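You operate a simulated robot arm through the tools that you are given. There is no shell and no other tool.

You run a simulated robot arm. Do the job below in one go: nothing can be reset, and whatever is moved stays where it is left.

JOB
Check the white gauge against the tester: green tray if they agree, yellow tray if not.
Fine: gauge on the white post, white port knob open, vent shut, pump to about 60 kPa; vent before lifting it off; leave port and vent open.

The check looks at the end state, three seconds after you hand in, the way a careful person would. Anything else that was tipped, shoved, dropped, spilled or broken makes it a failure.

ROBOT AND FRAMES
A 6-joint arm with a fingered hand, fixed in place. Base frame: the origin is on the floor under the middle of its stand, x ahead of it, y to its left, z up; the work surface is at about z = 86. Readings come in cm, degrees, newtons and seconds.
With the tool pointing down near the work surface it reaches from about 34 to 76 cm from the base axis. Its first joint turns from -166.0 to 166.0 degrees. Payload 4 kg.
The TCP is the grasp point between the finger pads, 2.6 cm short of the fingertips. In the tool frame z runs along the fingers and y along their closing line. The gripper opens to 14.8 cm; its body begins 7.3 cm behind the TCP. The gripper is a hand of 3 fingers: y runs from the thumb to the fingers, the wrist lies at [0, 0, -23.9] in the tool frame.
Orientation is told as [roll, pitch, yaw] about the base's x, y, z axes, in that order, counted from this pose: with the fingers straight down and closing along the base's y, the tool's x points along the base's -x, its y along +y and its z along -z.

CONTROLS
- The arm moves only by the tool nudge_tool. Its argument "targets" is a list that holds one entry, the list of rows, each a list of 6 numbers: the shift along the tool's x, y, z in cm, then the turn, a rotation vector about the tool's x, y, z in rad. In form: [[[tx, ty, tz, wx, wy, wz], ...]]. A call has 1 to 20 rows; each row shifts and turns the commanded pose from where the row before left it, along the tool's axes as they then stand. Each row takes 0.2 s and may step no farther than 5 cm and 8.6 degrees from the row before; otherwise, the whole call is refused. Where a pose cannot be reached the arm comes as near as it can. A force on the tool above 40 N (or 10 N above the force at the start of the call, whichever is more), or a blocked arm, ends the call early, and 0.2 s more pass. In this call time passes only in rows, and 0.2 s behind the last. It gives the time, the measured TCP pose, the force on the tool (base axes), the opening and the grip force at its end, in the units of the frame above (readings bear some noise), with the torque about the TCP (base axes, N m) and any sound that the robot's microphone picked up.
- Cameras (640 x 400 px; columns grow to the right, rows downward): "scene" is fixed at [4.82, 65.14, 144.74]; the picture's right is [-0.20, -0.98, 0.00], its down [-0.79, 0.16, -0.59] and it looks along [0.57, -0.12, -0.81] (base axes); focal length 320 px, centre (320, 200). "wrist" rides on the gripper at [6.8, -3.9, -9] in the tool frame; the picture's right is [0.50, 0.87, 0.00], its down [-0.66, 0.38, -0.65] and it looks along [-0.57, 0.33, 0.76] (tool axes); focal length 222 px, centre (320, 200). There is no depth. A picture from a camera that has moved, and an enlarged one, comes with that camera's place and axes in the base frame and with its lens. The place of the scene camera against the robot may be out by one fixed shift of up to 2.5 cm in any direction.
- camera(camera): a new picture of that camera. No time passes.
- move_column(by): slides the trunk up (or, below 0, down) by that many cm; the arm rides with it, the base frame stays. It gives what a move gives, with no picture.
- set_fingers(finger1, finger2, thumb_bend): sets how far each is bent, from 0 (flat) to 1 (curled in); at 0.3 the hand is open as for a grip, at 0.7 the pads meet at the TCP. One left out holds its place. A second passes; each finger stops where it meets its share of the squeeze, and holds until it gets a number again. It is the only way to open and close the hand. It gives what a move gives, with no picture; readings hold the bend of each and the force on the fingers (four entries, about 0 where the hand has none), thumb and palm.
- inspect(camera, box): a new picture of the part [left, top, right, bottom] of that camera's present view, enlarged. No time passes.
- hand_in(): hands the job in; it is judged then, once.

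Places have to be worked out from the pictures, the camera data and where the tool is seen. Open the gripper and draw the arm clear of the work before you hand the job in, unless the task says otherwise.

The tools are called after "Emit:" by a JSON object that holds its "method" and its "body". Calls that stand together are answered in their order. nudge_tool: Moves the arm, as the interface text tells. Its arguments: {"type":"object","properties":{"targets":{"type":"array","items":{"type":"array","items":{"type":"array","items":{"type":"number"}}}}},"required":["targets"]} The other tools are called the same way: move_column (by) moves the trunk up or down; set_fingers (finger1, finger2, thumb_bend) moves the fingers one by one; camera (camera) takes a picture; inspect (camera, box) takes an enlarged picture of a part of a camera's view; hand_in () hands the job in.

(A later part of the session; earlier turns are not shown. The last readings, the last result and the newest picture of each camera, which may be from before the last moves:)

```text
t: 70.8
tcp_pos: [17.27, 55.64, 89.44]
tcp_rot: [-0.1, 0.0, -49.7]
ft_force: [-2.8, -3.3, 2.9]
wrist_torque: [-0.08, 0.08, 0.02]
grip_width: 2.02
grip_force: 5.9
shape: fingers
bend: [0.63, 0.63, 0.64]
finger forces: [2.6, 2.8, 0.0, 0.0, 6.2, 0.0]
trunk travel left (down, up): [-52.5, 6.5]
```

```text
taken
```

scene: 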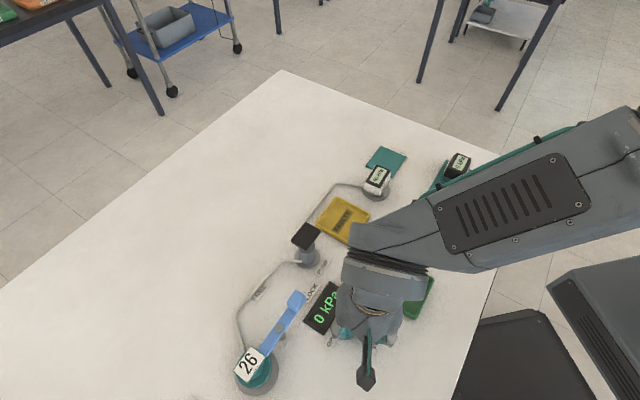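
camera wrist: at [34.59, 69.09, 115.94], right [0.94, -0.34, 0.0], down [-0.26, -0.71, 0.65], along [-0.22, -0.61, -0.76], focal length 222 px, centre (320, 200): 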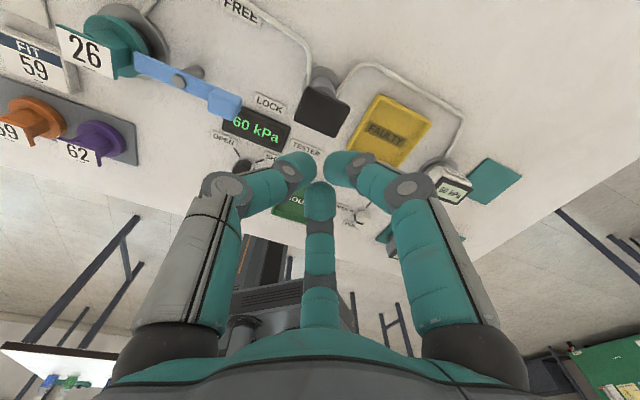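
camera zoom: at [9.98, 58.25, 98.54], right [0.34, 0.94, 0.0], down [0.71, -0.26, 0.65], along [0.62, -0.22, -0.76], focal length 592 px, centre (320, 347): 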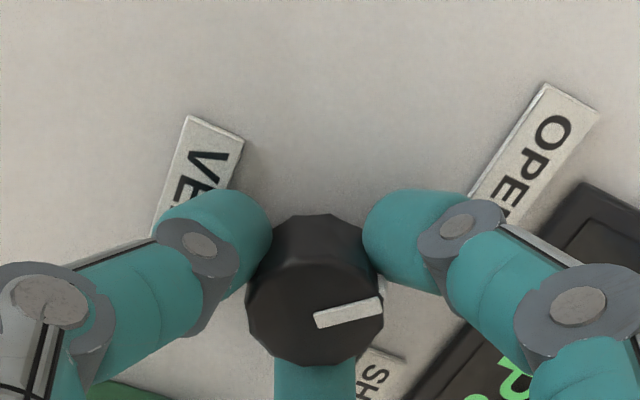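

The tester has dropped to 0 kPa. I'll release the knob, rise, and check the vent pointer and both displays.

Emit:
{"method": "set_fingers", "body": {"finger1": 0.56, "finger2": 0.56, "thumb_bend": 0.56}}

Emit:
{"method": "nudge_tool", "body": {"targets": [[[0, 0, -1.5, 0, 0, 0], [0, 0, -2.5, 0, 0, 0], [0, 0, -3, 0, 0, 0], [0, 0, -3.5, 0, 0, 0]]]}}

Emit:
{"method": "inspect", "body": {"camera": "wrist", "box": [240, 50, 400, 170]}}

Emit:
{"method": "inspect", "body": {"camera": "scene", "box": [355, 165, 400, 200]}}

Emit:
{"method": "inspect", "body": {"camera": "scene", "box": [295, 275, 395, 355]}}

```text
t: 71.8
tcp_pos: [17.37, 55.62, 89.6]
tcp_rot: [0.0, 0.0, -49.9]
ft_force: [0.1, 0.0, 0.1]
wrist_torque: [-0.02, -0.01, 0.0]
grip_width: 4.19
grip_force: 0.0
shape: fingers
bend: [0.56, 0.56, 0.56]
finger forces: [0.0, 0.0, 0.0, 0.1, 0.0, 0.1]
trunk travel left (down, up): [-52.5, 6.5]
```

```text
t: 72.8
tcp_pos: [17.42, 55.84, 100.01]
tcp_rot: [-0.1, 0.0, -49.9]
ft_force: [-1.2, -0.1, 0.8]
wrist_torque: [-0.02, -0.01, 0.02]
grip_width: 4.19
grip_force: 0.0
shape: fingers
bend: [0.56, 0.56, 0.56]
finger forces: [0.0, 0.0, 0.0, 0.1, 0.0, 0.0]
trunk travel left (down, up): [-52.5, 6.5]
```

```text
3.33 times, centred on (320, 110) of wrist
camera zoom: at [10.07, 58.42, 108.96], right [0.34, 0.94, 0.0], down [0.71, -0.26, 0.65], along [0.61, -0.22, -0.76], focal length 740 px, centre (320, 500)
```

zoom: 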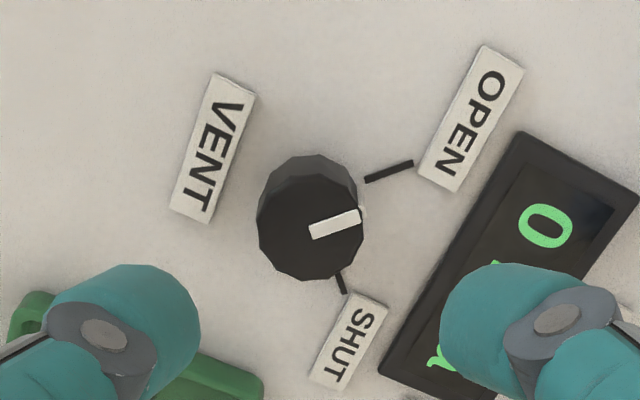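

```text
11.43 times, centred on (378, 182) of scene
camera zoom: at [4.82, 65.14, 144.74], right [-0.2, -0.98, 0.0], down [-0.79, 0.16, -0.59], along [0.57, -0.12, -0.81], focal length 3654 px, centre (-337, 400)
```

zoom: 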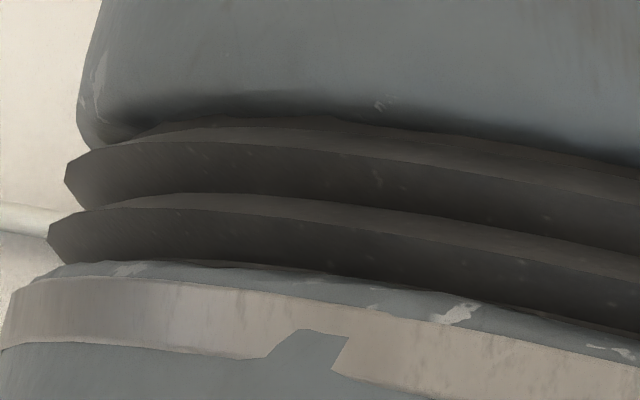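

```text
5.00 times, centred on (345, 315) of scene
camera zoom: at [4.82, 65.14, 144.74], right [-0.2, -0.98, 0.0], down [-0.79, 0.16, -0.59], along [0.57, -0.12, -0.81], focal length 1598 px, centre (195, -375)
```

zoom: 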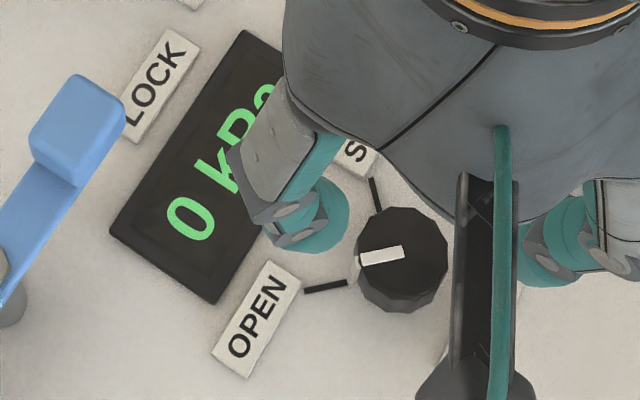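

The vent pointer is at OPEN and the tester reads 0. I'll rise and travel back over the gauge on the post, restoring yaw −132.4°.

Emit:
{"method": "nudge_tool", "body": {"targets": [[[0, 0, -3, 0, 0, 0], [0, 0, -3, 0, 0, 0], [-3.67, 1.785, 0, 0, 0, 0], [-3.67, 1.785, 0, 0, 0, 0], [-3.67, 1.785, 0, 0, 0, 0], [-3.67, 1.785, 0, 0, 0, 0], [-3.67, 1.785, 0, 0, 0, 0], [-3.67, 1.785, 0, 0, 0, 0], [-3.67, 1.785, 0, 0, 0, 0], [-3.67, 1.785, 0, 0, 0, 0], [0, 0, 0, 0, 0, 0.1438], [0, 0, 0, 0, 0, 0.1438], [0, 0, 0, 0, 0, 0.1438], [0, 0, 0, 0, 0, 0.1438], [0, 0, 0, 0, 0, 0.1438], [0, 0, 0, 0, 0, 0.1438], [0, 0, 0, 0, 0, 0.1438], [0, 0, 0, 0, 0, 0.1438], [0, 0, 0, 0, 0, 0.1438], [0, 0, 0, 0, 0, 0.1438]]]}}

Emit:
{"method": "set_fingers", "body": {"finger1": 0.52, "finger2": 0.52, "thumb_bend": 0.32}}

Emit:
{"method": "camera", "body": {"camera": "wrist"}}

Emit:
{"method": "inspect", "body": {"camera": "wrist", "box": [220, 40, 380, 160]}}

Emit:
{"method": "camera", "body": {"camera": "scene"}}

```text
t: 77.0
tcp_pos: [47.14, 42.35, 106.08]
tcp_rot: [0.0, 0.0, -132.3]
ft_force: [-0.1, -1.1, 0.0]
wrist_torque: [-0.01, 0.01, -0.01]
grip_width: 4.18
grip_force: 0.0
shape: fingers
bend: [0.56, 0.56, 0.56]
finger forces: [0.0, 0.2, 0.0, 0.0, 0.0, 0.0]
trunk travel left (down, up): [-52.5, 6.5]
```

```text
t: 78.0
tcp_pos: [47.13, 42.35, 106.0]
tcp_rot: [0.0, 0.0, -132.3]
ft_force: [0.1, -0.5, 0.2]
wrist_torque: [0.0, -0.03, 0.0]
grip_width: 8.96
grip_force: 0.1
shape: fingers
bend: [0.52, 0.52, 0.32]
finger forces: [0.1, 0.0, 0.0, 0.0, 0.0, 0.0]
trunk travel left (down, up): [-52.5, 6.5]
```

```text
taken
camera wrist: at [48.82, 49.97, 115.04], right [0.98, -0.21, 0.0], down [-0.16, -0.74, 0.65], along [-0.14, -0.64, -0.76], focal length 222 px, centre (320, 200)
```

wrist: 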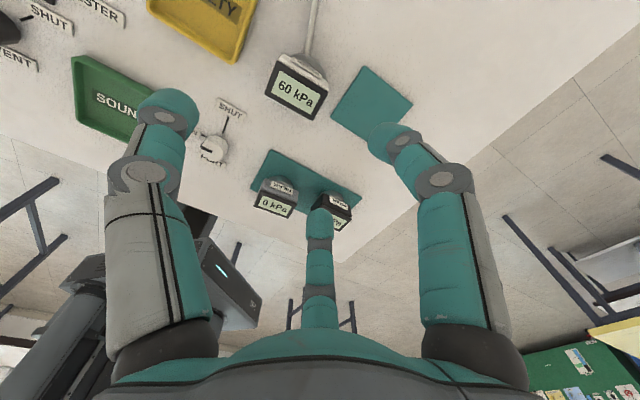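

```text
3.33 times, centred on (300, 100) of wrist
camera zoom: at [48.82, 49.97, 115.04], right [0.98, -0.21, 0.0], down [-0.16, -0.74, 0.65], along [-0.14, -0.64, -0.76], focal length 740 px, centre (387, 533)
```

zoom: 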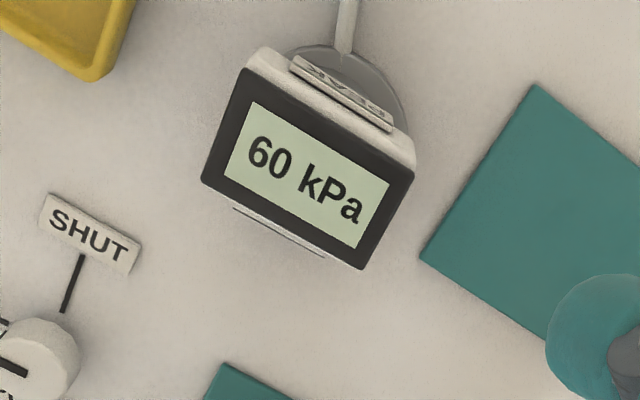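

```text
taken
```

scene: 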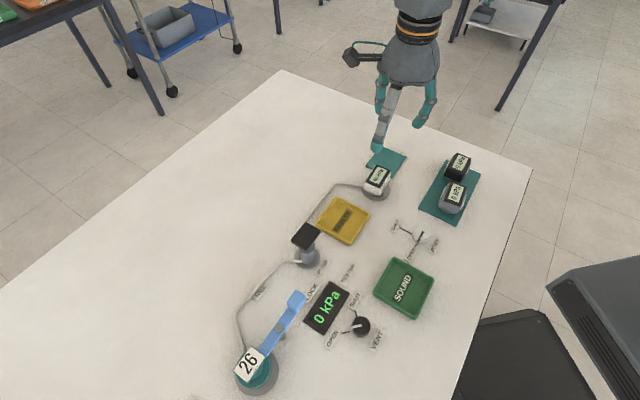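

The vented tester reads 0 but the gauge still shows 60 kPa. Either PEAK hold is active or the reading is stuck. Before trusting the result I need to know which, so I'll first see whether it changes with time while I turn 90° above the gauge, ready to press one PEAK button gently.

Emit:
{"method": "nudge_tool", "body": {"targets": [[[0, 0, 0, 0, 0, -0.1441], [0, 0, 0, 0, 0, -0.1441], [0, 0, 0, 0, 0, -0.1441], [0, 0, 0, 0, 0, -0.1441], [0, 0, 0, 0, 0, -0.1441], [0, 0, 0, 0, 0, -0.1441], [0, 0, 0, 0, 0, -0.1441], [0, 0, 0, 0, 0, -0.1441], [0, 0, 0, 0, 0, -0.1441], [0, 0, 0, 0, 0, -0.1441], [0, 0, 0, 0, 0, -0.1441], [2.58, -1.26, 0, 0, 0, 0]]]}}

Emit:
{"method": "set_fingers", "body": {"finger1": 0.46, "finger2": 0.46, "thumb_bend": 0.59}}

Emit:
{"method": "camera", "body": {"camera": "wrist"}}

Emit:
{"method": "inspect", "body": {"camera": "wrist", "box": [240, 50, 400, 170]}}

Emit:
{"method": "inspect", "body": {"camera": "scene", "box": [350, 140, 480, 220]}}

```text
t: 80.6
tcp_pos: [44.36, 43.24, 105.96]
tcp_rot: [0.0, -0.1, -41.4]
ft_force: [0.1, -0.1, 0.3]
wrist_torque: [-0.03, 0.03, 0.0]
grip_width: 8.96
grip_force: 0.0
shape: fingers
bend: [0.52, 0.52, 0.32]
finger forces: [0.0, 0.0, 0.1, 0.0, 0.1, 0.0]
trunk travel left (down, up): [-52.5, 6.5]
```

```text
t: 81.6
tcp_pos: [44.52, 43.24, 106.08]
tcp_rot: [0.0, 0.0, -41.4]
ft_force: [0.1, -0.6, -0.1]
wrist_torque: [0.0, 0.01, -0.03]
grip_width: 5.49
grip_force: 0.0
shape: fingers
bend: [0.46, 0.46, 0.59]
finger forces: [0.0, 0.0, 0.0, 0.0, 0.0, 0.1]
trunk travel left (down, up): [-52.5, 6.5]
```

```text
taken
camera wrist: at [36.77, 44.77, 115.09], right [0.2, 0.98, 0.0], down [0.74, -0.15, 0.65], along [0.64, -0.13, -0.76], focal length 222 px, centre (320, 200)
```

wrist: 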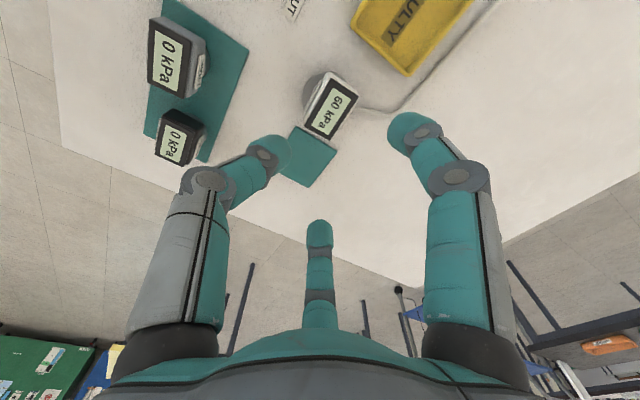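

```text
3.33 times, centred on (320, 110) of wrist
camera zoom: at [36.77, 44.77, 115.09], right [0.2, 0.98, 0.0], down [0.74, -0.15, 0.65], along [0.64, -0.13, -0.76], focal length 740 px, centre (320, 500)
```

zoom: 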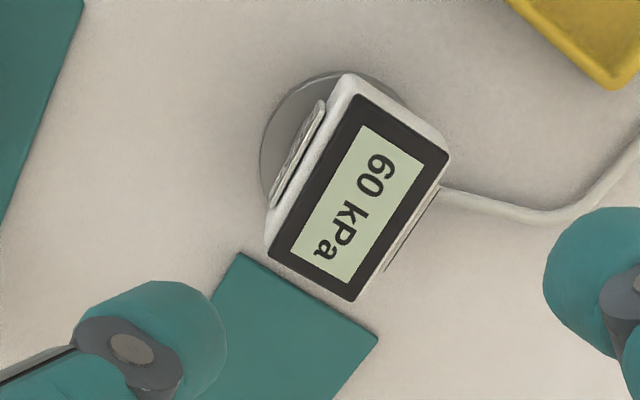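

```text
4.92 times, centred on (415, 180) of scene
camera zoom: at [4.82, 65.14, 144.74], right [-0.2, -0.98, 0.0], down [-0.79, 0.16, -0.59], along [0.57, -0.12, -0.81], focal length 1574 px, centre (-148, 298)
```

zoom: 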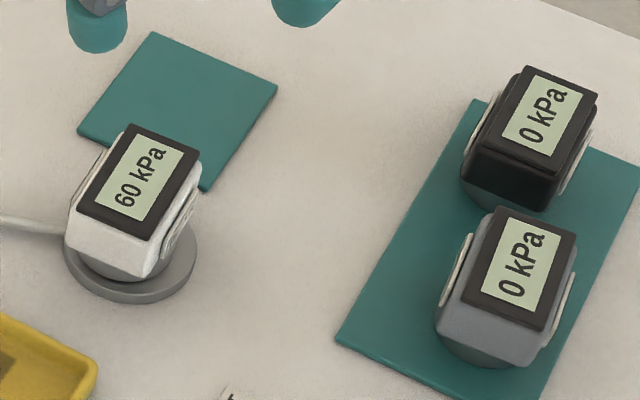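

It still shows 60 kPa over 10 s after venting. I'll come down with the thumb on one PEAK side and the fingers off to the plain ends.

Emit:
{"method": "nudge_tool", "body": {"targets": [[[0.11, -0.1, 2.5, 0, 0, 0], [0, 0, 2.5, 0, 0, 0], [0, 0, 2.5, 0, 0, 0], [0, 0, 2.5, 0, 0, 0]]]}}

Emit:
{"method": "inspect", "body": {"camera": "wrist", "box": [180, 40, 460, 215]}}

Emit:
{"method": "inspect", "body": {"camera": "scene", "box": [320, 110, 440, 210]}}

```text
t: 82.6
tcp_pos: [44.2, 42.94, 95.97]
tcp_rot: [0.0, 0.0, -41.6]
ft_force: [0.6, 0.5, 0.0]
wrist_torque: [0.03, 0.0, -0.03]
grip_width: 5.51
grip_force: 0.1
shape: fingers
bend: [0.46, 0.46, 0.59]
finger forces: [0.0, 0.0, 0.1, 0.1, 0.0, 0.0]
trunk travel left (down, up): [-52.5, 6.5]
```

```text
2.29 times, centred on (320, 128) of wrist
camera zoom: at [36.66, 44.46, 105.05], right [0.2, 0.98, 0.0], down [0.74, -0.15, 0.65], along [0.64, -0.13, -0.76], focal length 508 px, centre (320, 366)
```

zoom: 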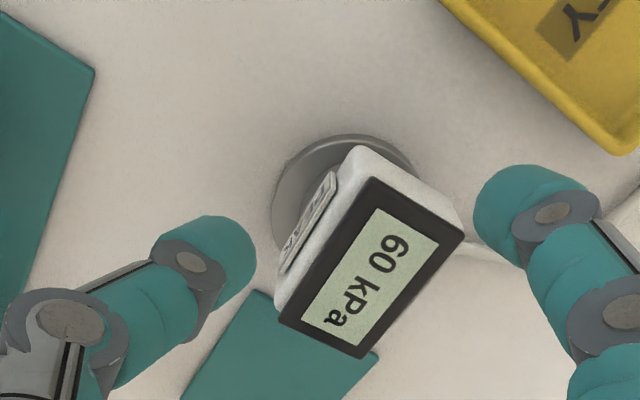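

```text
4.00 times, centred on (380, 160) of scene
camera zoom: at [4.82, 65.14, 144.74], right [-0.2, -0.98, 0.0], down [-0.79, 0.16, -0.59], along [0.57, -0.12, -0.81], focal length 1279 px, centre (80, 360)
```

zoom: 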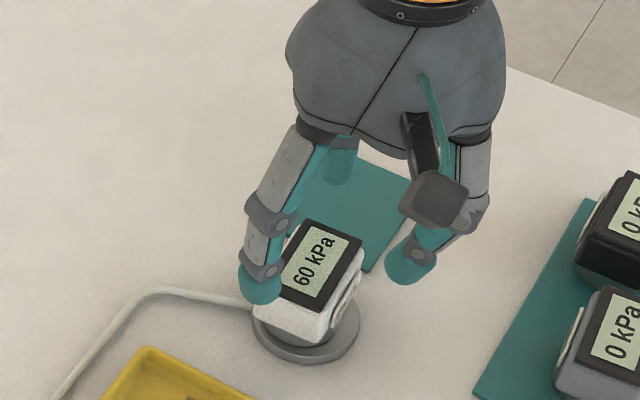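

Positions look right. I'll apply a small correction and lower alongside the gauge.

Emit:
{"method": "nudge_tool", "body": {"targets": [[[0.2, 0.22, 1.5, 0, 0, 0], [0, 0, 1.5, 0, 0, 0], [0, 0, 1.4, 0, 0, 0]]]}}

Emit:
{"method": "inspect", "body": {"camera": "wrist", "box": [180, 40, 460, 215]}}

Emit:
{"method": "inspect", "body": {"camera": "scene", "box": [320, 120, 440, 220]}}

```text
t: 83.4
tcp_pos: [44.19, 43.38, 91.79]
tcp_rot: [0.0, -0.1, -41.5]
ft_force: [-0.5, -0.7, -0.5]
wrist_torque: [-0.01, 0.01, 0.04]
grip_width: 5.49
grip_force: 0.1
shape: fingers
bend: [0.46, 0.46, 0.59]
finger forces: [0.0, 0.0, 0.0, 0.0, 0.0, 0.0]
trunk travel left (down, up): [-52.5, 6.5]
```

```text
2.29 times, centred on (320, 128) of wrist
camera zoom: at [36.55, 44.92, 100.82], right [0.2, 0.98, 0.0], down [0.74, -0.15, 0.65], along [0.64, -0.13, -0.76], focal length 508 px, centre (320, 366)
```

zoom: 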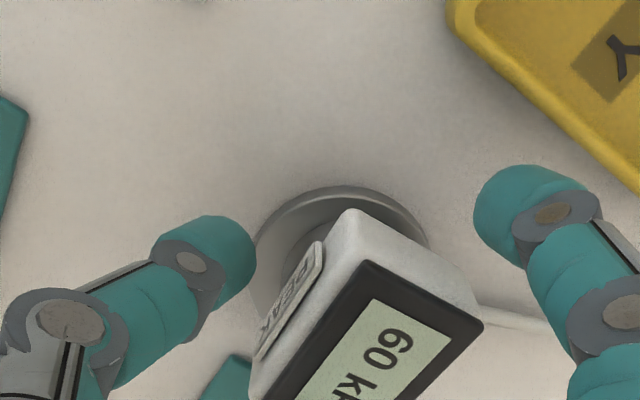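

```text
4.00 times, centred on (380, 170) of scene
camera zoom: at [4.82, 65.14, 144.74], right [-0.2, -0.98, 0.0], down [-0.79, 0.16, -0.59], along [0.57, -0.12, -0.81], focal length 1279 px, centre (80, 320)
```

zoom: 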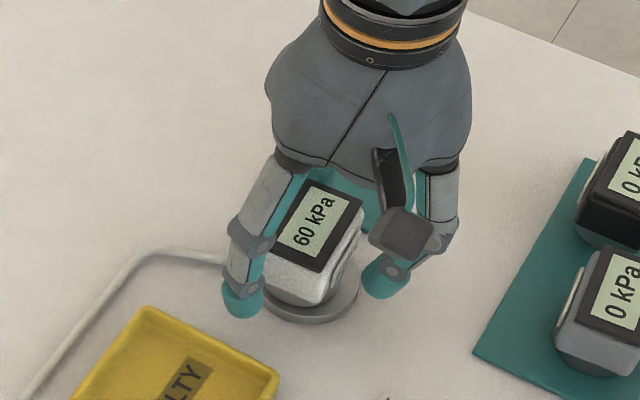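

The hand is in place. I'll close the two fingers lightly on the plain ends as a brace, then bring the thumb toward the PEAK button.

Emit:
{"method": "set_fingers", "body": {"finger1": 0.52, "finger2": 0.52, "thumb_bend": 0.64}}

Emit:
{"method": "inspect", "body": {"camera": "wrist", "box": [180, 60, 460, 235]}}

Emit:
{"method": "inspect", "body": {"camera": "scene", "box": [340, 140, 420, 210]}}

```text
t: 84.4
tcp_pos: [44.14, 43.26, 91.82]
tcp_rot: [0.1, 0.0, -41.5]
ft_force: [0.0, -0.7, 0.2]
wrist_torque: [-0.02, -0.01, -0.02]
grip_width: 3.8
grip_force: 0.6
shape: fingers
bend: [0.52, 0.51, 0.64]
finger forces: [0.0, 0.6, 0.0, 0.0, 0.1, 0.1]
trunk travel left (down, up): [-52.5, 6.5]
```

```text
2.29 times, centred on (320, 148) of wrist
camera zoom: at [36.56, 44.91, 100.82], right [0.2, 0.98, 0.0], down [0.74, -0.15, 0.65], along [0.64, -0.13, -0.76], focal length 508 px, centre (320, 320)
```

zoom: 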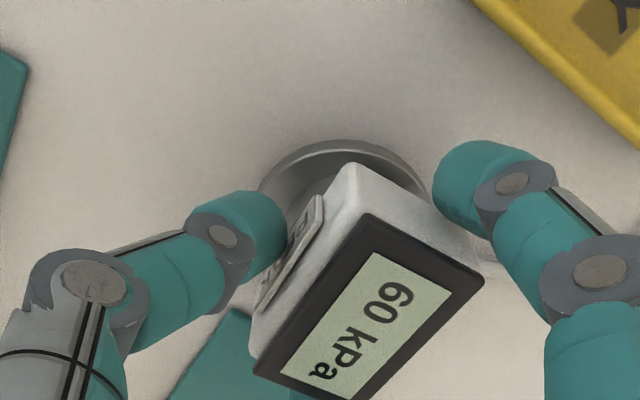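

```text
5.71 times, centred on (380, 175) of scene
camera zoom: at [4.82, 65.14, 144.74], right [-0.2, -0.98, 0.0], down [-0.79, 0.16, -0.59], along [0.57, -0.12, -0.81], focal length 1827 px, centre (-23, 343)
```

zoom: 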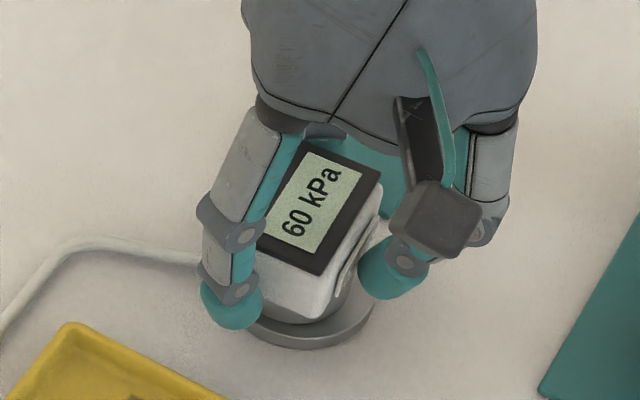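

Finger 2 is touching one plain end and the thumb is next to PEAK. I'll close a little more to press.

Emit:
{"method": "set_fingers", "body": {"finger1": 0.55, "finger2": 0.54, "thumb_bend": 0.67}}

Emit:
{"method": "inspect", "body": {"camera": "wrist", "box": [180, 60, 460, 235]}}

Emit:
{"method": "inspect", "body": {"camera": "scene", "box": [340, 140, 420, 210]}}

```text
t: 85.4
tcp_pos: [44.31, 43.34, 91.67]
tcp_rot: [0.1, 0.0, -41.5]
ft_force: [0.8, -0.4, -0.8]
wrist_torque: [-0.03, -0.02, -0.01]
grip_width: 3.28
grip_force: 1.6
shape: fingers
bend: [0.53, 0.52, 0.66]
finger forces: [1.2, 1.7, 0.1, 0.0, 1.0, 0.0]
trunk travel left (down, up): [-52.5, 6.5]
```

```text
2.29 times, centred on (320, 148) of wrist
camera zoom: at [36.56, 44.91, 100.82], right [0.2, 0.98, 0.0], down [0.74, -0.15, 0.65], along [0.64, -0.13, -0.76], focal length 508 px, centre (320, 320)
```

zoom: 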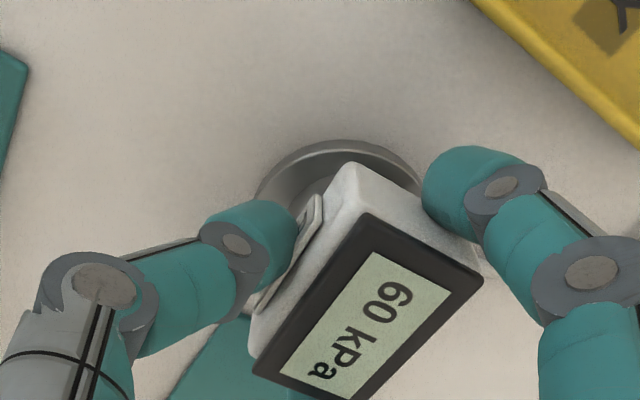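

```text
5.71 times, centred on (380, 175) of scene
camera zoom: at [4.82, 65.14, 144.74], right [-0.2, -0.98, 0.0], down [-0.79, 0.16, -0.59], along [0.57, -0.12, -0.81], focal length 1827 px, centre (-23, 343)
```

zoom: 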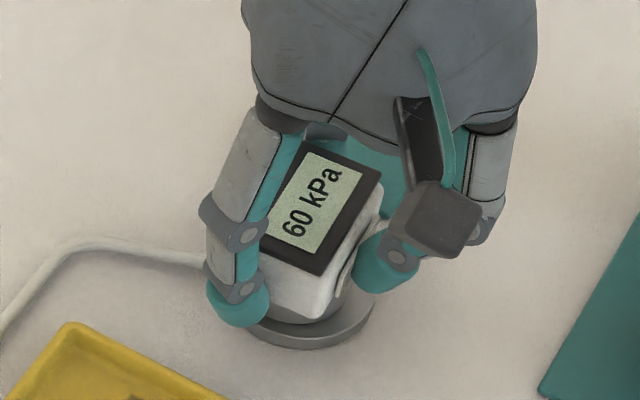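

Thumb contact on PEAK is about 1 N so far and the display is unchanged. I'll press a bit harder.

Emit:
{"method": "set_fingers", "body": {"finger1": 0.57, "finger2": 0.56, "thumb_bend": 0.71}}

Emit:
{"method": "inspect", "body": {"camera": "wrist", "box": [180, 60, 460, 235]}}

Emit:
{"method": "inspect", "body": {"camera": "scene", "box": [340, 140, 420, 210]}}

```text
t: 86.4
tcp_pos: [44.32, 43.31, 91.79]
tcp_rot: [0.1, 0.0, -41.5]
ft_force: [-1.1, -2.0, 0.8]
wrist_torque: [-0.05, -0.02, 0.0]
grip_width: 3.13
grip_force: 5.6
shape: fingers
bend: [0.53, 0.52, 0.68]
finger forces: [2.0, 3.2, 0.1, 0.2, 4.9, 0.0]
trunk travel left (down, up): [-52.5, 6.5]
```

```text
2.29 times, centred on (320, 148) of wrist
camera zoom: at [36.55, 44.89, 100.83], right [0.2, 0.98, 0.0], down [0.74, -0.15, 0.65], along [0.64, -0.13, -0.76], focal length 508 px, centre (320, 320)
```

zoom: 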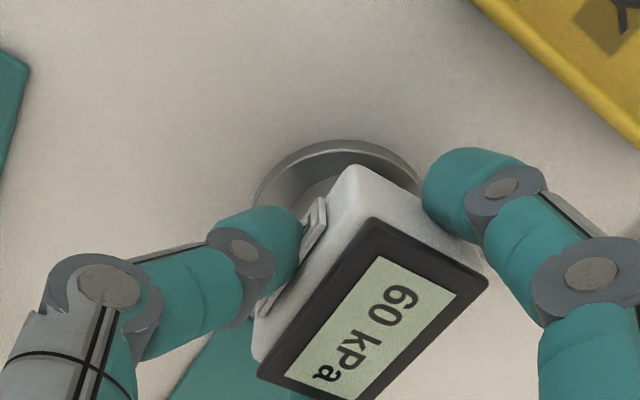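

```text
5.71 times, centred on (380, 175) of scene
camera zoom: at [4.82, 65.14, 144.74], right [-0.2, -0.98, 0.0], down [-0.79, 0.16, -0.59], along [0.57, -0.12, -0.81], focal length 1827 px, centre (-23, 343)
```

zoom: 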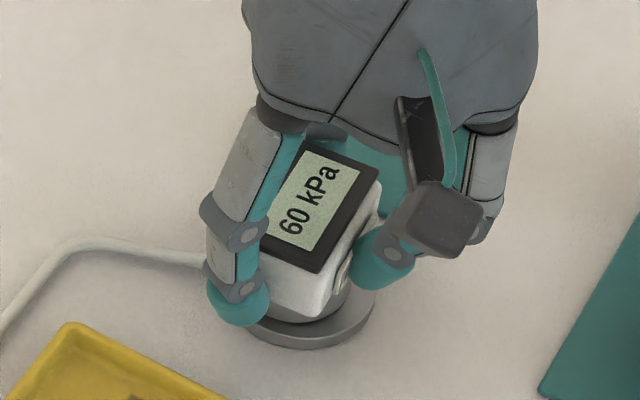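

There's no click and no change with about 5 N on the PEAK plate. I'll release and see whether anything changes on release.

Emit:
{"method": "set_fingers", "body": {"finger1": 0.48, "finger2": 0.48, "thumb_bend": 0.61}}

Emit:
{"method": "inspect", "body": {"camera": "wrist", "box": [180, 60, 460, 235]}}

Emit:
{"method": "inspect", "body": {"camera": "scene", "box": [340, 140, 420, 210]}}

Emit:
{"method": "inspect", "body": {"camera": "scene", "box": [295, 275, 395, 355]}}

```text
t: 87.4
tcp_pos: [44.12, 43.43, 91.69]
tcp_rot: [0.0, 0.1, -41.5]
ft_force: [-0.3, 0.0, -0.8]
wrist_torque: [-0.01, -0.01, -0.05]
grip_width: 4.82
grip_force: 0.0
shape: fingers
bend: [0.48, 0.48, 0.61]
finger forces: [0.1, 0.0, 0.0, 0.1, 0.1, 0.0]
trunk travel left (down, up): [-52.5, 6.5]
```

```text
2.29 times, centred on (320, 148) of wrist
camera zoom: at [36.56, 44.91, 100.82], right [0.2, 0.98, 0.0], down [0.74, -0.15, 0.65], along [0.64, -0.13, -0.76], focal length 508 px, centre (320, 320)
```

zoom: 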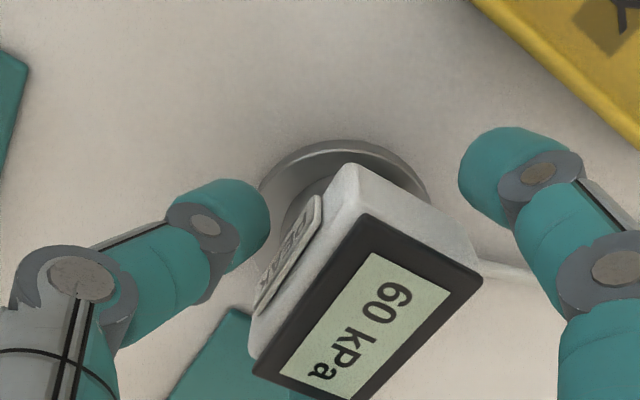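

```text
5.71 times, centred on (380, 175) of scene
camera zoom: at [4.82, 65.14, 144.74], right [-0.2, -0.98, 0.0], down [-0.79, 0.16, -0.59], along [0.57, -0.12, -0.81], focal length 1827 px, centre (-23, 343)
```

zoom: 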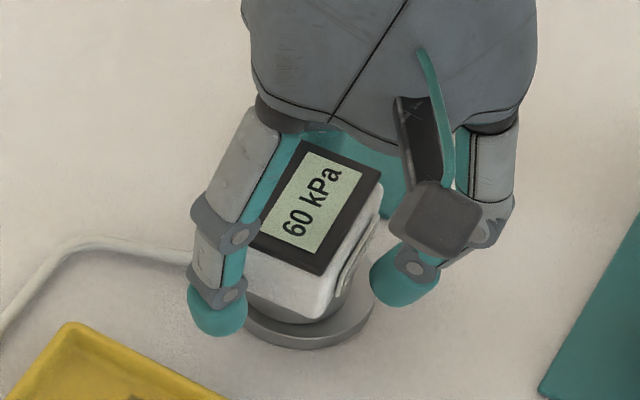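

```text
5.00 times, centred on (345, 315) of scene
camera zoom: at [4.82, 65.14, 144.74], right [-0.2, -0.98, 0.0], down [-0.79, 0.16, -0.59], along [0.57, -0.12, -0.81], focal length 1598 px, centre (195, -375)
```

zoom: 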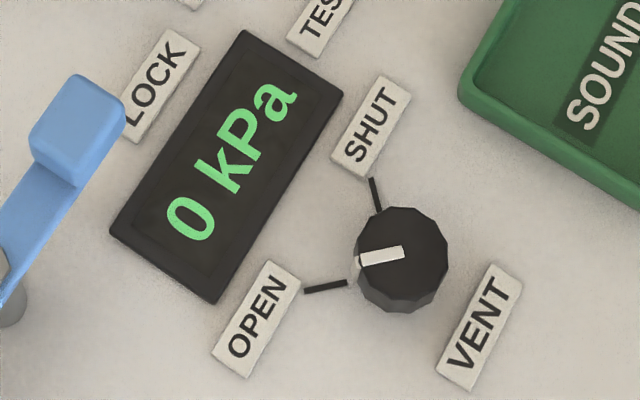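

The PEAK plates do not act as buttons. All three gauges carry them, so they mark these as peak-holding gauges. Holding 60 after venting is therefore normal, and it matches the tester's 60 peak, as it did at 10, 15, 35, 50 and 55, so the gauge is SOUND. I'll rise and turn back to the proven end-to-end grip.

Emit:
{"method": "nudge_tool", "body": {"targets": [[[0, 0, -2.5, 0, 0, 0], [0, 0, -3, 0, 0, 0], [0, 0, 0, 0, 0, 0.1428], [0, 0, 0, 0, 0, 0.1428], [0, 0, 0, 0, 0, 0.1428], [0, 0, 0, 0, 0, 0.1428], [0, 0, 0, 0, 0, 0.1428], [0, 0, 0, 0, 0, 0.1428], [0, 0, 0, 0, 0, 0.1428], [0, 0, 0, 0, 0, 0.1428], [0, 0, 0, 0, 0, 0.1428], [0, 0, 0, 0, 0, 0.1428], [0, 0, 0, 0, 0, 0.1428], [1.16, 3.12, 0, 0, 0, 0]]]}}

Emit:
{"method": "set_fingers", "body": {"finger1": 0.54, "finger2": 0.54, "thumb_bend": 0.33}}

Emit:
{"method": "inspect", "body": {"camera": "wrist", "box": [140, 30, 460, 230]}}

Emit:
{"method": "camera", "body": {"camera": "wrist"}}

```text
t: 90.4
tcp_pos: [47.34, 42.12, 97.06]
tcp_rot: [0.0, 0.0, -131.5]
ft_force: [-1.0, -0.2, 0.1]
wrist_torque: [-0.02, 0.0, -0.01]
grip_width: 4.84
grip_force: 0.1
shape: fingers
bend: [0.48, 0.48, 0.61]
finger forces: [0.0, 0.0, 0.0, 0.0, 0.0, 0.0]
trunk travel left (down, up): [-52.5, 6.5]
```

```text
t: 91.4
tcp_pos: [47.59, 42.14, 96.98]
tcp_rot: [0.0, 0.1, -131.4]
ft_force: [-0.4, 0.9, 0.3]
wrist_torque: [-0.03, -0.01, -0.04]
grip_width: 8.54
grip_force: 0.0
shape: fingers
bend: [0.54, 0.54, 0.33]
finger forces: [0.1, 0.0, 0.1, 0.0, 0.0, 0.0]
trunk travel left (down, up): [-52.5, 6.5]
```

```text
2.00 times, centred on (300, 130) of wrist
camera zoom: at [49.02, 49.79, 106.07], right [0.98, -0.2, 0.0], down [-0.15, -0.74, 0.65], along [-0.13, -0.64, -0.76], focal length 444 px, centre (360, 340)
```

zoom: 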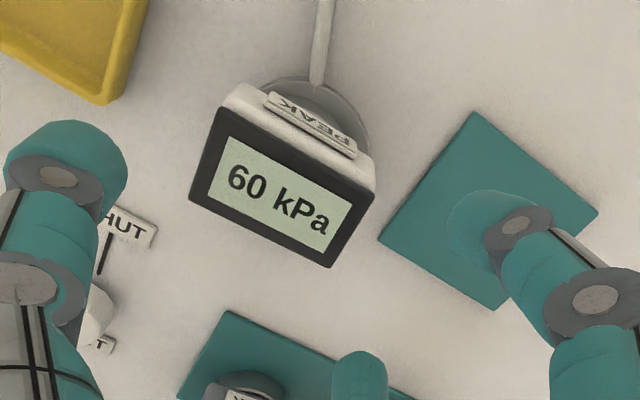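

```text
taken
camera wrist: at [49.02, 49.79, 106.07], right [0.98, -0.2, 0.0], down [-0.15, -0.74, 0.65], along [-0.13, -0.64, -0.76], focal length 222 px, centre (320, 200)
```

wrist: 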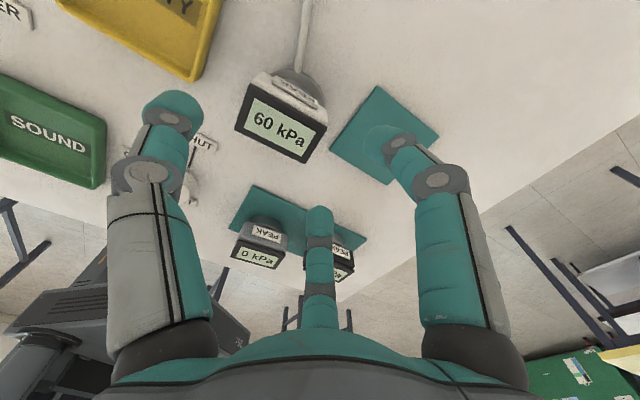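

The thumb and fingers straddle the gauge's plain ends again. I'll trim slightly and lower to grip height.

Emit:
{"method": "nudge_tool", "body": {"targets": [[[0.04, -0.15, 1.9, 0, 0, 0], [0, 0, 1.9, 0, 0, 0], [0, 0, 1.45, 0, 0, 0]]]}}

Emit:
{"method": "inspect", "body": {"camera": "wrist", "box": [140, 30, 460, 230]}}

```text
t: 92.2
tcp_pos: [47.33, 42.29, 91.95]
tcp_rot: [0.1, -0.1, -131.5]
ft_force: [0.1, -0.5, -0.5]
wrist_torque: [0.01, 0.0, 0.01]
grip_width: 8.53
grip_force: 0.1
shape: fingers
bend: [0.54, 0.54, 0.33]
finger forces: [0.1, 0.1, 0.1, 0.0, 0.1, 0.0]
trunk travel left (down, up): [-52.5, 6.5]
```

```text
2.00 times, centred on (300, 130) of wrist
camera zoom: at [48.88, 49.89, 101.07], right [0.98, -0.2, 0.0], down [-0.15, -0.74, 0.65], along [-0.13, -0.64, -0.76], focal length 444 px, centre (360, 340)
```

zoom: 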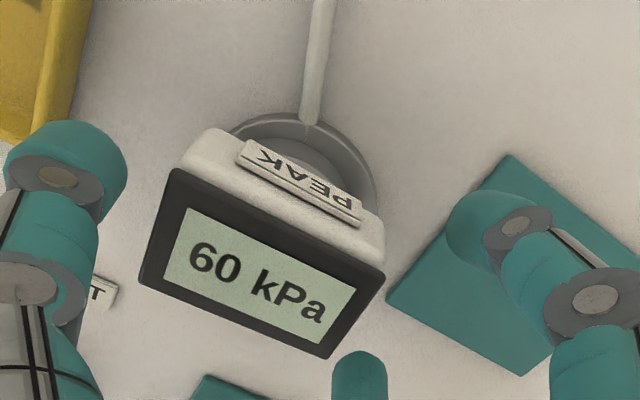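

Good alignment. I'll go down another 0.25 cm, then close in stages as before.

Emit:
{"method": "nudge_tool", "body": {"targets": [[[0, 0, 0.25, 0, 0, 0]]]}}

Emit:
{"method": "set_fingers", "body": {"finger1": 0.66, "finger2": 0.66, "thumb_bend": 0.39}}

Emit:
{"method": "set_fingers", "body": {"finger1": 0.7, "finger2": 0.7, "thumb_bend": 0.44}}

Emit:
{"method": "inspect", "body": {"camera": "wrist", "box": [140, 30, 460, 230]}}

```text
t: 92.6
tcp_pos: [47.3, 42.26, 91.74]
tcp_rot: [-0.1, 0.0, -131.3]
ft_force: [-0.1, -0.3, -0.6]
wrist_torque: [-0.01, 0.01, -0.01]
grip_width: 8.55
grip_force: 0.0
shape: fingers
bend: [0.54, 0.54, 0.33]
finger forces: [0.0, 0.0, 0.0, 0.0, 0.0, 0.0]
trunk travel left (down, up): [-52.5, 6.5]
```

```text
t: 93.6
tcp_pos: [47.35, 42.36, 91.68]
tcp_rot: [-0.1, 0.1, -131.4]
ft_force: [0.0, -0.2, 0.5]
wrist_torque: [0.01, -0.03, -0.02]
grip_width: 5.97
grip_force: 0.0
shape: fingers
bend: [0.66, 0.66, 0.39]
finger forces: [0.0, 0.0, 0.0, 0.0, 0.1, 0.1]
trunk travel left (down, up): [-52.5, 6.5]
```

```text
t: 94.6
tcp_pos: [47.27, 42.29, 91.85]
tcp_rot: [0.1, 0.1, -131.5]
ft_force: [-0.7, 0.1, -0.4]
wrist_torque: [0.05, 0.03, -0.01]
grip_width: 5.44
grip_force: 4.3
shape: fingers
bend: [0.68, 0.68, 0.41]
finger forces: [1.9, 1.6, 0.0, 0.0, 4.1, 0.0]
trunk travel left (down, up): [-52.5, 6.5]
```

```text
2.00 times, centred on (300, 130) of wrist
camera zoom: at [48.86, 49.95, 100.78], right [0.98, -0.2, 0.0], down [-0.15, -0.74, 0.65], along [-0.13, -0.64, -0.76], focal length 444 px, centre (360, 340)
```

zoom: 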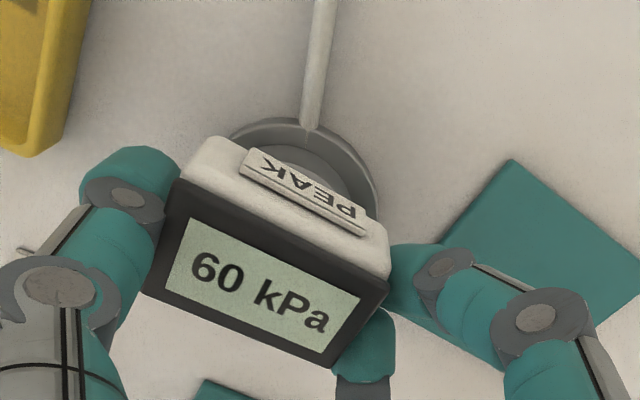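

The same balanced contact as before. I'll firm up the squeeze and check the display before lifting.

Emit:
{"method": "set_fingers", "body": {"finger1": 0.74, "finger2": 0.74, "thumb_bend": 0.48}}

Emit:
{"method": "inspect", "body": {"camera": "wrist", "box": [140, 30, 460, 230]}}

Emit:
{"method": "inspect", "body": {"camera": "scene", "box": [350, 155, 406, 200]}}

```text
t: 95.6
tcp_pos: [47.19, 42.38, 91.78]
tcp_rot: [0.1, 0.0, -131.3]
ft_force: [0.7, 0.7, -0.1]
wrist_torque: [0.06, 0.07, 0.01]
grip_width: 5.36
grip_force: 10.0
shape: fingers
bend: [0.72, 0.72, 0.43]
finger forces: [5.4, 5.4, 0.1, 0.1, 9.2, 0.0]
trunk travel left (down, up): [-52.5, 6.5]
```

```text
2.00 times, centred on (300, 130) of wrist
camera zoom: at [48.86, 49.95, 100.78], right [0.98, -0.2, 0.0], down [-0.15, -0.74, 0.65], along [-0.13, -0.64, -0.76], focal length 444 px, centre (360, 340)
```

zoom: 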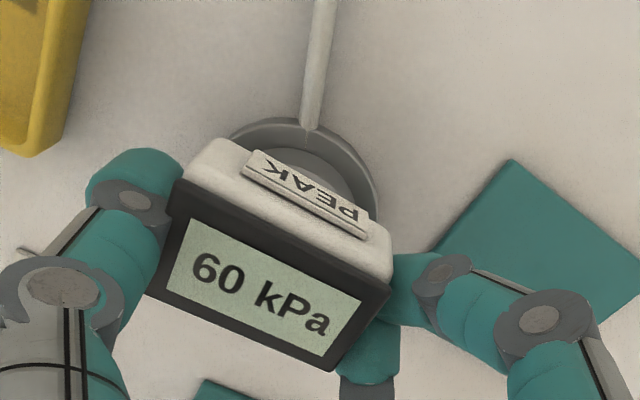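

```text
8.89 times, centred on (378, 178) of scene
camera zoom: at [4.82, 65.14, 144.74], right [-0.2, -0.98, 0.0], down [-0.79, 0.16, -0.59], along [0.57, -0.12, -0.81], focal length 2842 px, centre (-196, 400)
```

zoom: 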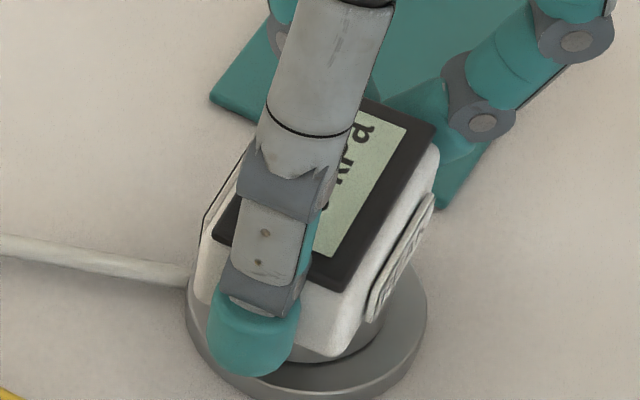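

The reading is unchanged by squeezing, which confirms plain peak-hold. I'll lift the gauge straight off the post.

Emit:
{"method": "nudge_tool", "body": {"targets": [[[0, 0, -0.4, 0, 0, 0], [0, 0, -0.5, 0, 0, 0], [0, 0, -0.6, 0, 0, 0], [0, 0, -1.0, 0, 0, 0], [0, 0, -1.5, 0, 0, 0], [0, 0, -2, 0, 0, 0], [0, 0, -2, 0, 0, 0]]]}}

Emit:
{"method": "camera", "body": {"camera": "wrist"}}

Emit:
{"method": "camera", "body": {"camera": "scene"}}

Emit:
{"method": "inspect", "body": {"camera": "wrist", "box": [0, 60, 140, 200]}}

```text
t: 97.2
tcp_pos: [46.98, 42.42, 99.73]
tcp_rot: [-0.1, -0.1, -131.4]
ft_force: [-0.1, 0.5, -0.7]
wrist_torque: [-0.03, 0.0, 0.0]
grip_width: 5.35
grip_force: 10.1
shape: fingers
bend: [0.72, 0.72, 0.43]
finger forces: [5.7, 5.6, 0.0, 0.0, 9.1, 0.0]
trunk travel left (down, up): [-52.5, 6.5]
```

```text
taken
camera wrist: at [48.71, 49.97, 108.64], right [0.98, -0.2, 0.0], down [-0.15, -0.74, 0.65], along [-0.13, -0.64, -0.76], focal length 222 px, centre (320, 200)
```

wrist: 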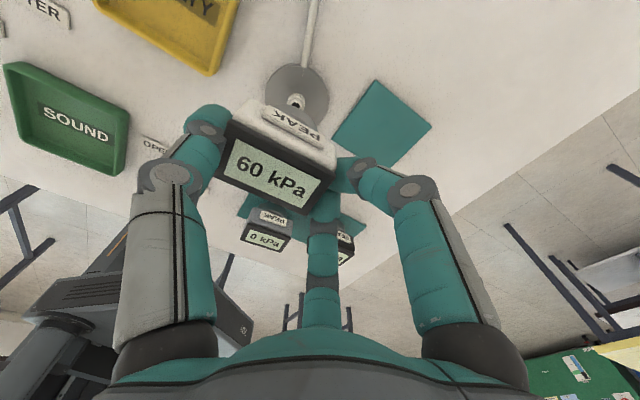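

```text
taken
```

scene: 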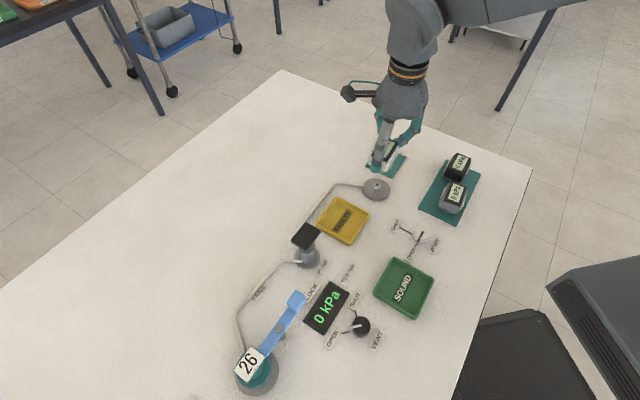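

```text
2.86 times, centred on (70, 130) of wrist
camera zoom: at [48.71, 49.97, 108.64], right [0.98, -0.2, 0.0], down [-0.15, -0.74, 0.65], along [-0.13, -0.64, -0.76], focal length 635 px, centre (1034, 400)
```

zoom: 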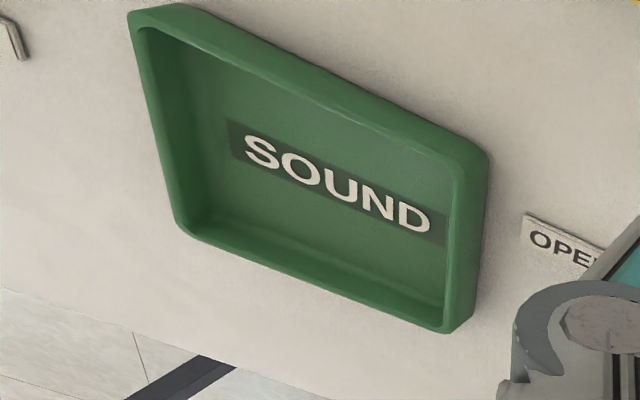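

The gauge is off the post and held firmly. The green tray's centre is about [22.8, 46.3], roughly 8.3 cm square, with sides aligned with the gauge. I'll carry it there at height.

Emit:
{"method": "nudge_tool", "body": {"targets": [[[-2.19, -3.04, 0, 0, 0, 0], [-2.19, -3.04, 0, 0, 0, 0], [-2.19, -3.04, 0, 0, 0, 0], [-2.19, -3.04, 0, 0, 0, 0], [-2.19, -3.04, 0, 0, 0, 0], [-2.19, -3.04, 0, 0, 0, 0]]]}}

Emit:
{"method": "camera", "body": {"camera": "wrist"}}

Emit:
{"method": "inspect", "body": {"camera": "wrist", "box": [160, 40, 440, 215]}}

Emit:
{"method": "inspect", "body": {"camera": "scene", "box": [340, 220, 460, 340]}}

```text
t: 98.6
tcp_pos: [24.76, 44.32, 99.5]
tcp_rot: [0.0, -0.1, -131.4]
ft_force: [0.1, 0.4, -1.6]
wrist_torque: [-0.02, -0.02, 0.01]
grip_width: 5.38
grip_force: 10.3
shape: fingers
bend: [0.72, 0.72, 0.43]
finger forces: [5.8, 5.8, 0.0, 0.0, 9.0, 0.1]
trunk travel left (down, up): [-52.5, 6.5]
```

```text
taken
camera wrist: at [26.24, 52.02, 108.5], right [0.98, -0.2, 0.0], down [-0.15, -0.74, 0.65], along [-0.13, -0.64, -0.76], focal length 222 px, centre (320, 200)
```

wrist: 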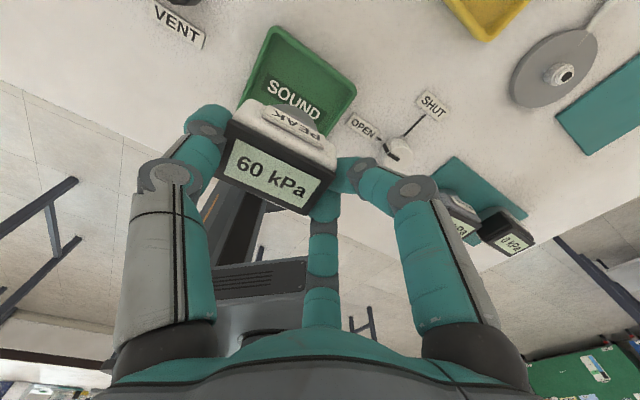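

```text
2.29 times, centred on (300, 128) of wrist
camera zoom: at [26.24, 52.02, 108.5], right [0.98, -0.2, 0.0], down [-0.15, -0.74, 0.65], along [-0.13, -0.64, -0.76], focal length 508 px, centre (366, 366)
```

zoom: 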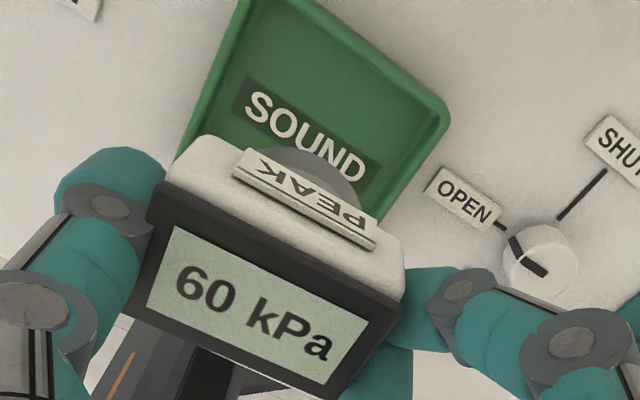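

```text
3.33 times, centred on (400, 280) of scene
camera zoom: at [4.82, 65.14, 144.74], right [-0.2, -0.98, 0.0], down [-0.79, 0.16, -0.59], along [0.57, -0.12, -0.81], focal length 1066 px, centre (53, -67)
```

zoom: 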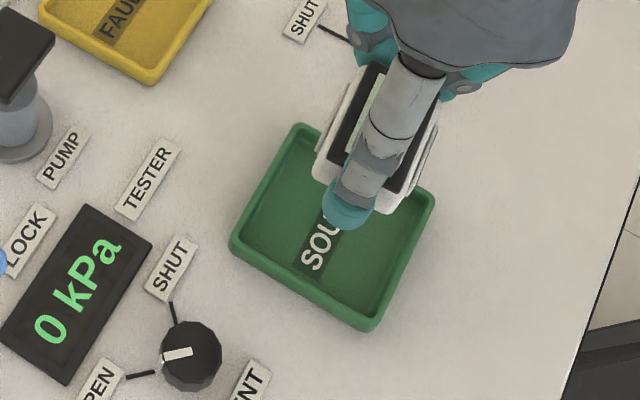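

The gauge is centred over the green tray within about 0.1 cm. I'll lower to just above rim level and check.

Emit:
{"method": "nudge_tool", "body": {"targets": [[[0.05, 0.0, 1.5, 0, 0, 0], [0, 0, 1.5, 0, 0, 0], [0, 0, 1.5, 0, 0, 0], [0, 0, 1.2, 0, 0, 0]]]}}

Emit:
{"method": "inspect", "body": {"camera": "wrist", "box": [160, 20, 440, 195]}}

Emit:
{"method": "inspect", "body": {"camera": "scene", "box": [350, 230, 450, 330]}}

```text
t: 99.6
tcp_pos: [24.68, 44.53, 93.92]
tcp_rot: [0.0, -0.1, -131.5]
ft_force: [-0.4, 1.4, -0.7]
wrist_torque: [-0.01, 0.0, -0.02]
grip_width: 5.34
grip_force: 10.0
shape: fingers
bend: [0.72, 0.72, 0.43]
finger forces: [5.8, 5.7, 0.0, 0.0, 9.0, 0.1]
trunk travel left (down, up): [-52.5, 6.5]
```

```text
2.29 times, centred on (300, 108) of wrist
camera zoom: at [26.28, 52.15, 102.92], right [0.98, -0.2, 0.0], down [-0.15, -0.74, 0.65], along [-0.13, -0.64, -0.76], focal length 508 px, centre (366, 411)
```

zoom: 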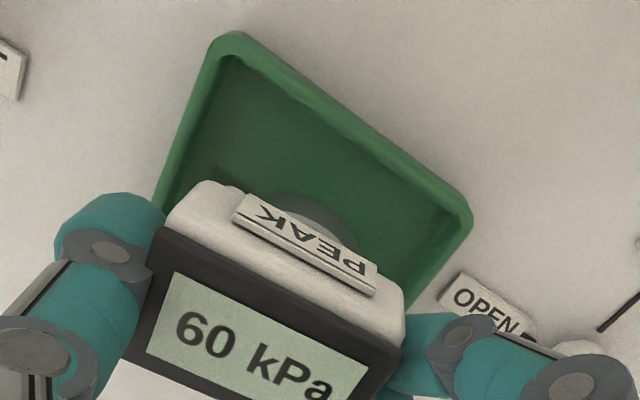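

```text
4.00 times, centred on (400, 280) of scene
camera zoom: at [4.82, 65.14, 144.74], right [-0.2, -0.98, 0.0], down [-0.79, 0.16, -0.59], along [0.57, -0.12, -0.81], focal length 1279 px, centre (0, -120)
```

zoom: 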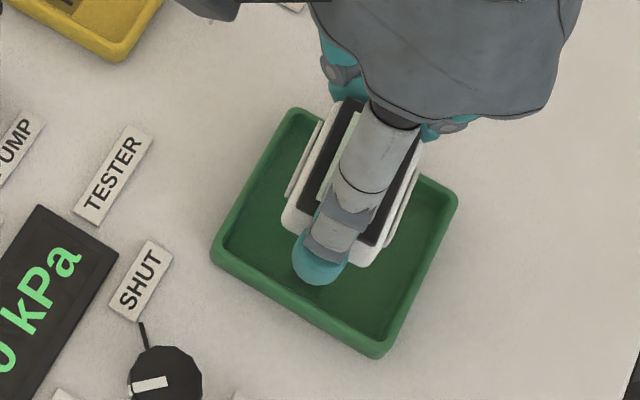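

Well centred in the tray. I'll lower gently toward the floor.

Emit:
{"method": "nudge_tool", "body": {"targets": [[[0, 0, 0.5, 0, 0, 0], [0, 0, 0.5, 0, 0, 0], [0, 0, 0.5, 0, 0, 0], [0, 0, 0.3, 0, 0, 0]]]}}

Emit:
{"method": "inspect", "body": {"camera": "scene", "box": [350, 230, 450, 330]}}

Emit:
{"method": "inspect", "body": {"camera": "wrist", "box": [160, 20, 440, 195]}}

```text
t: 100.6
tcp_pos: [24.99, 44.57, 92.06]
tcp_rot: [0.0, 0.0, -131.4]
ft_force: [-0.4, -0.3, -0.9]
wrist_torque: [-0.01, 0.03, -0.02]
grip_width: 5.36
grip_force: 10.5
shape: fingers
bend: [0.72, 0.72, 0.43]
finger forces: [5.8, 5.7, 0.1, 0.1, 9.0, 0.0]
trunk travel left (down, up): [-52.5, 6.5]
```

```text
4.00 times, centred on (400, 280) of scene
camera zoom: at [4.82, 65.14, 144.74], right [-0.2, -0.98, 0.0], down [-0.79, 0.16, -0.59], along [0.57, -0.12, -0.81], focal length 1279 px, centre (0, -120)
```

zoom: 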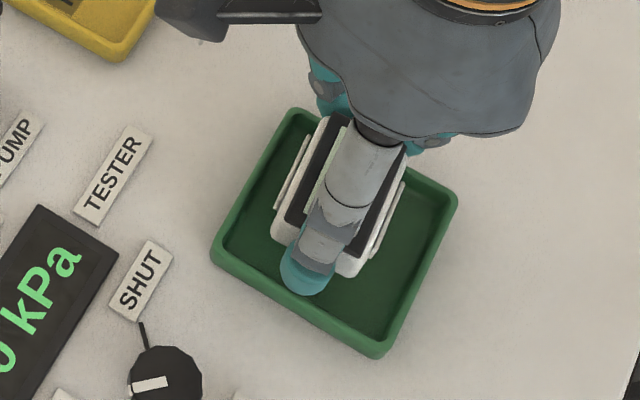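

```text
2.29 times, centred on (300, 108) of wrist
camera zoom: at [26.48, 52.23, 101.07], right [0.98, -0.2, 0.0], down [-0.15, -0.74, 0.65], along [-0.13, -0.64, -0.76], focal length 508 px, centre (366, 411)
```

zoom: 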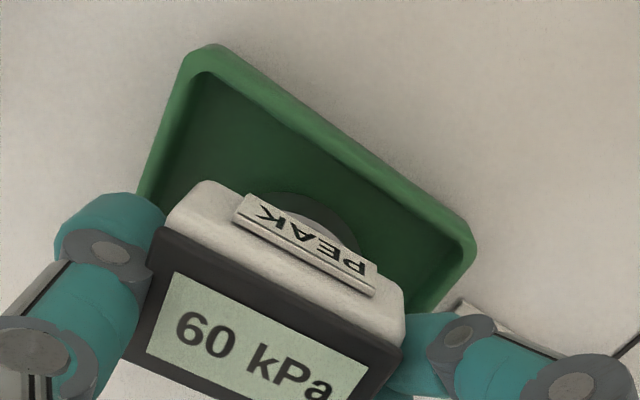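

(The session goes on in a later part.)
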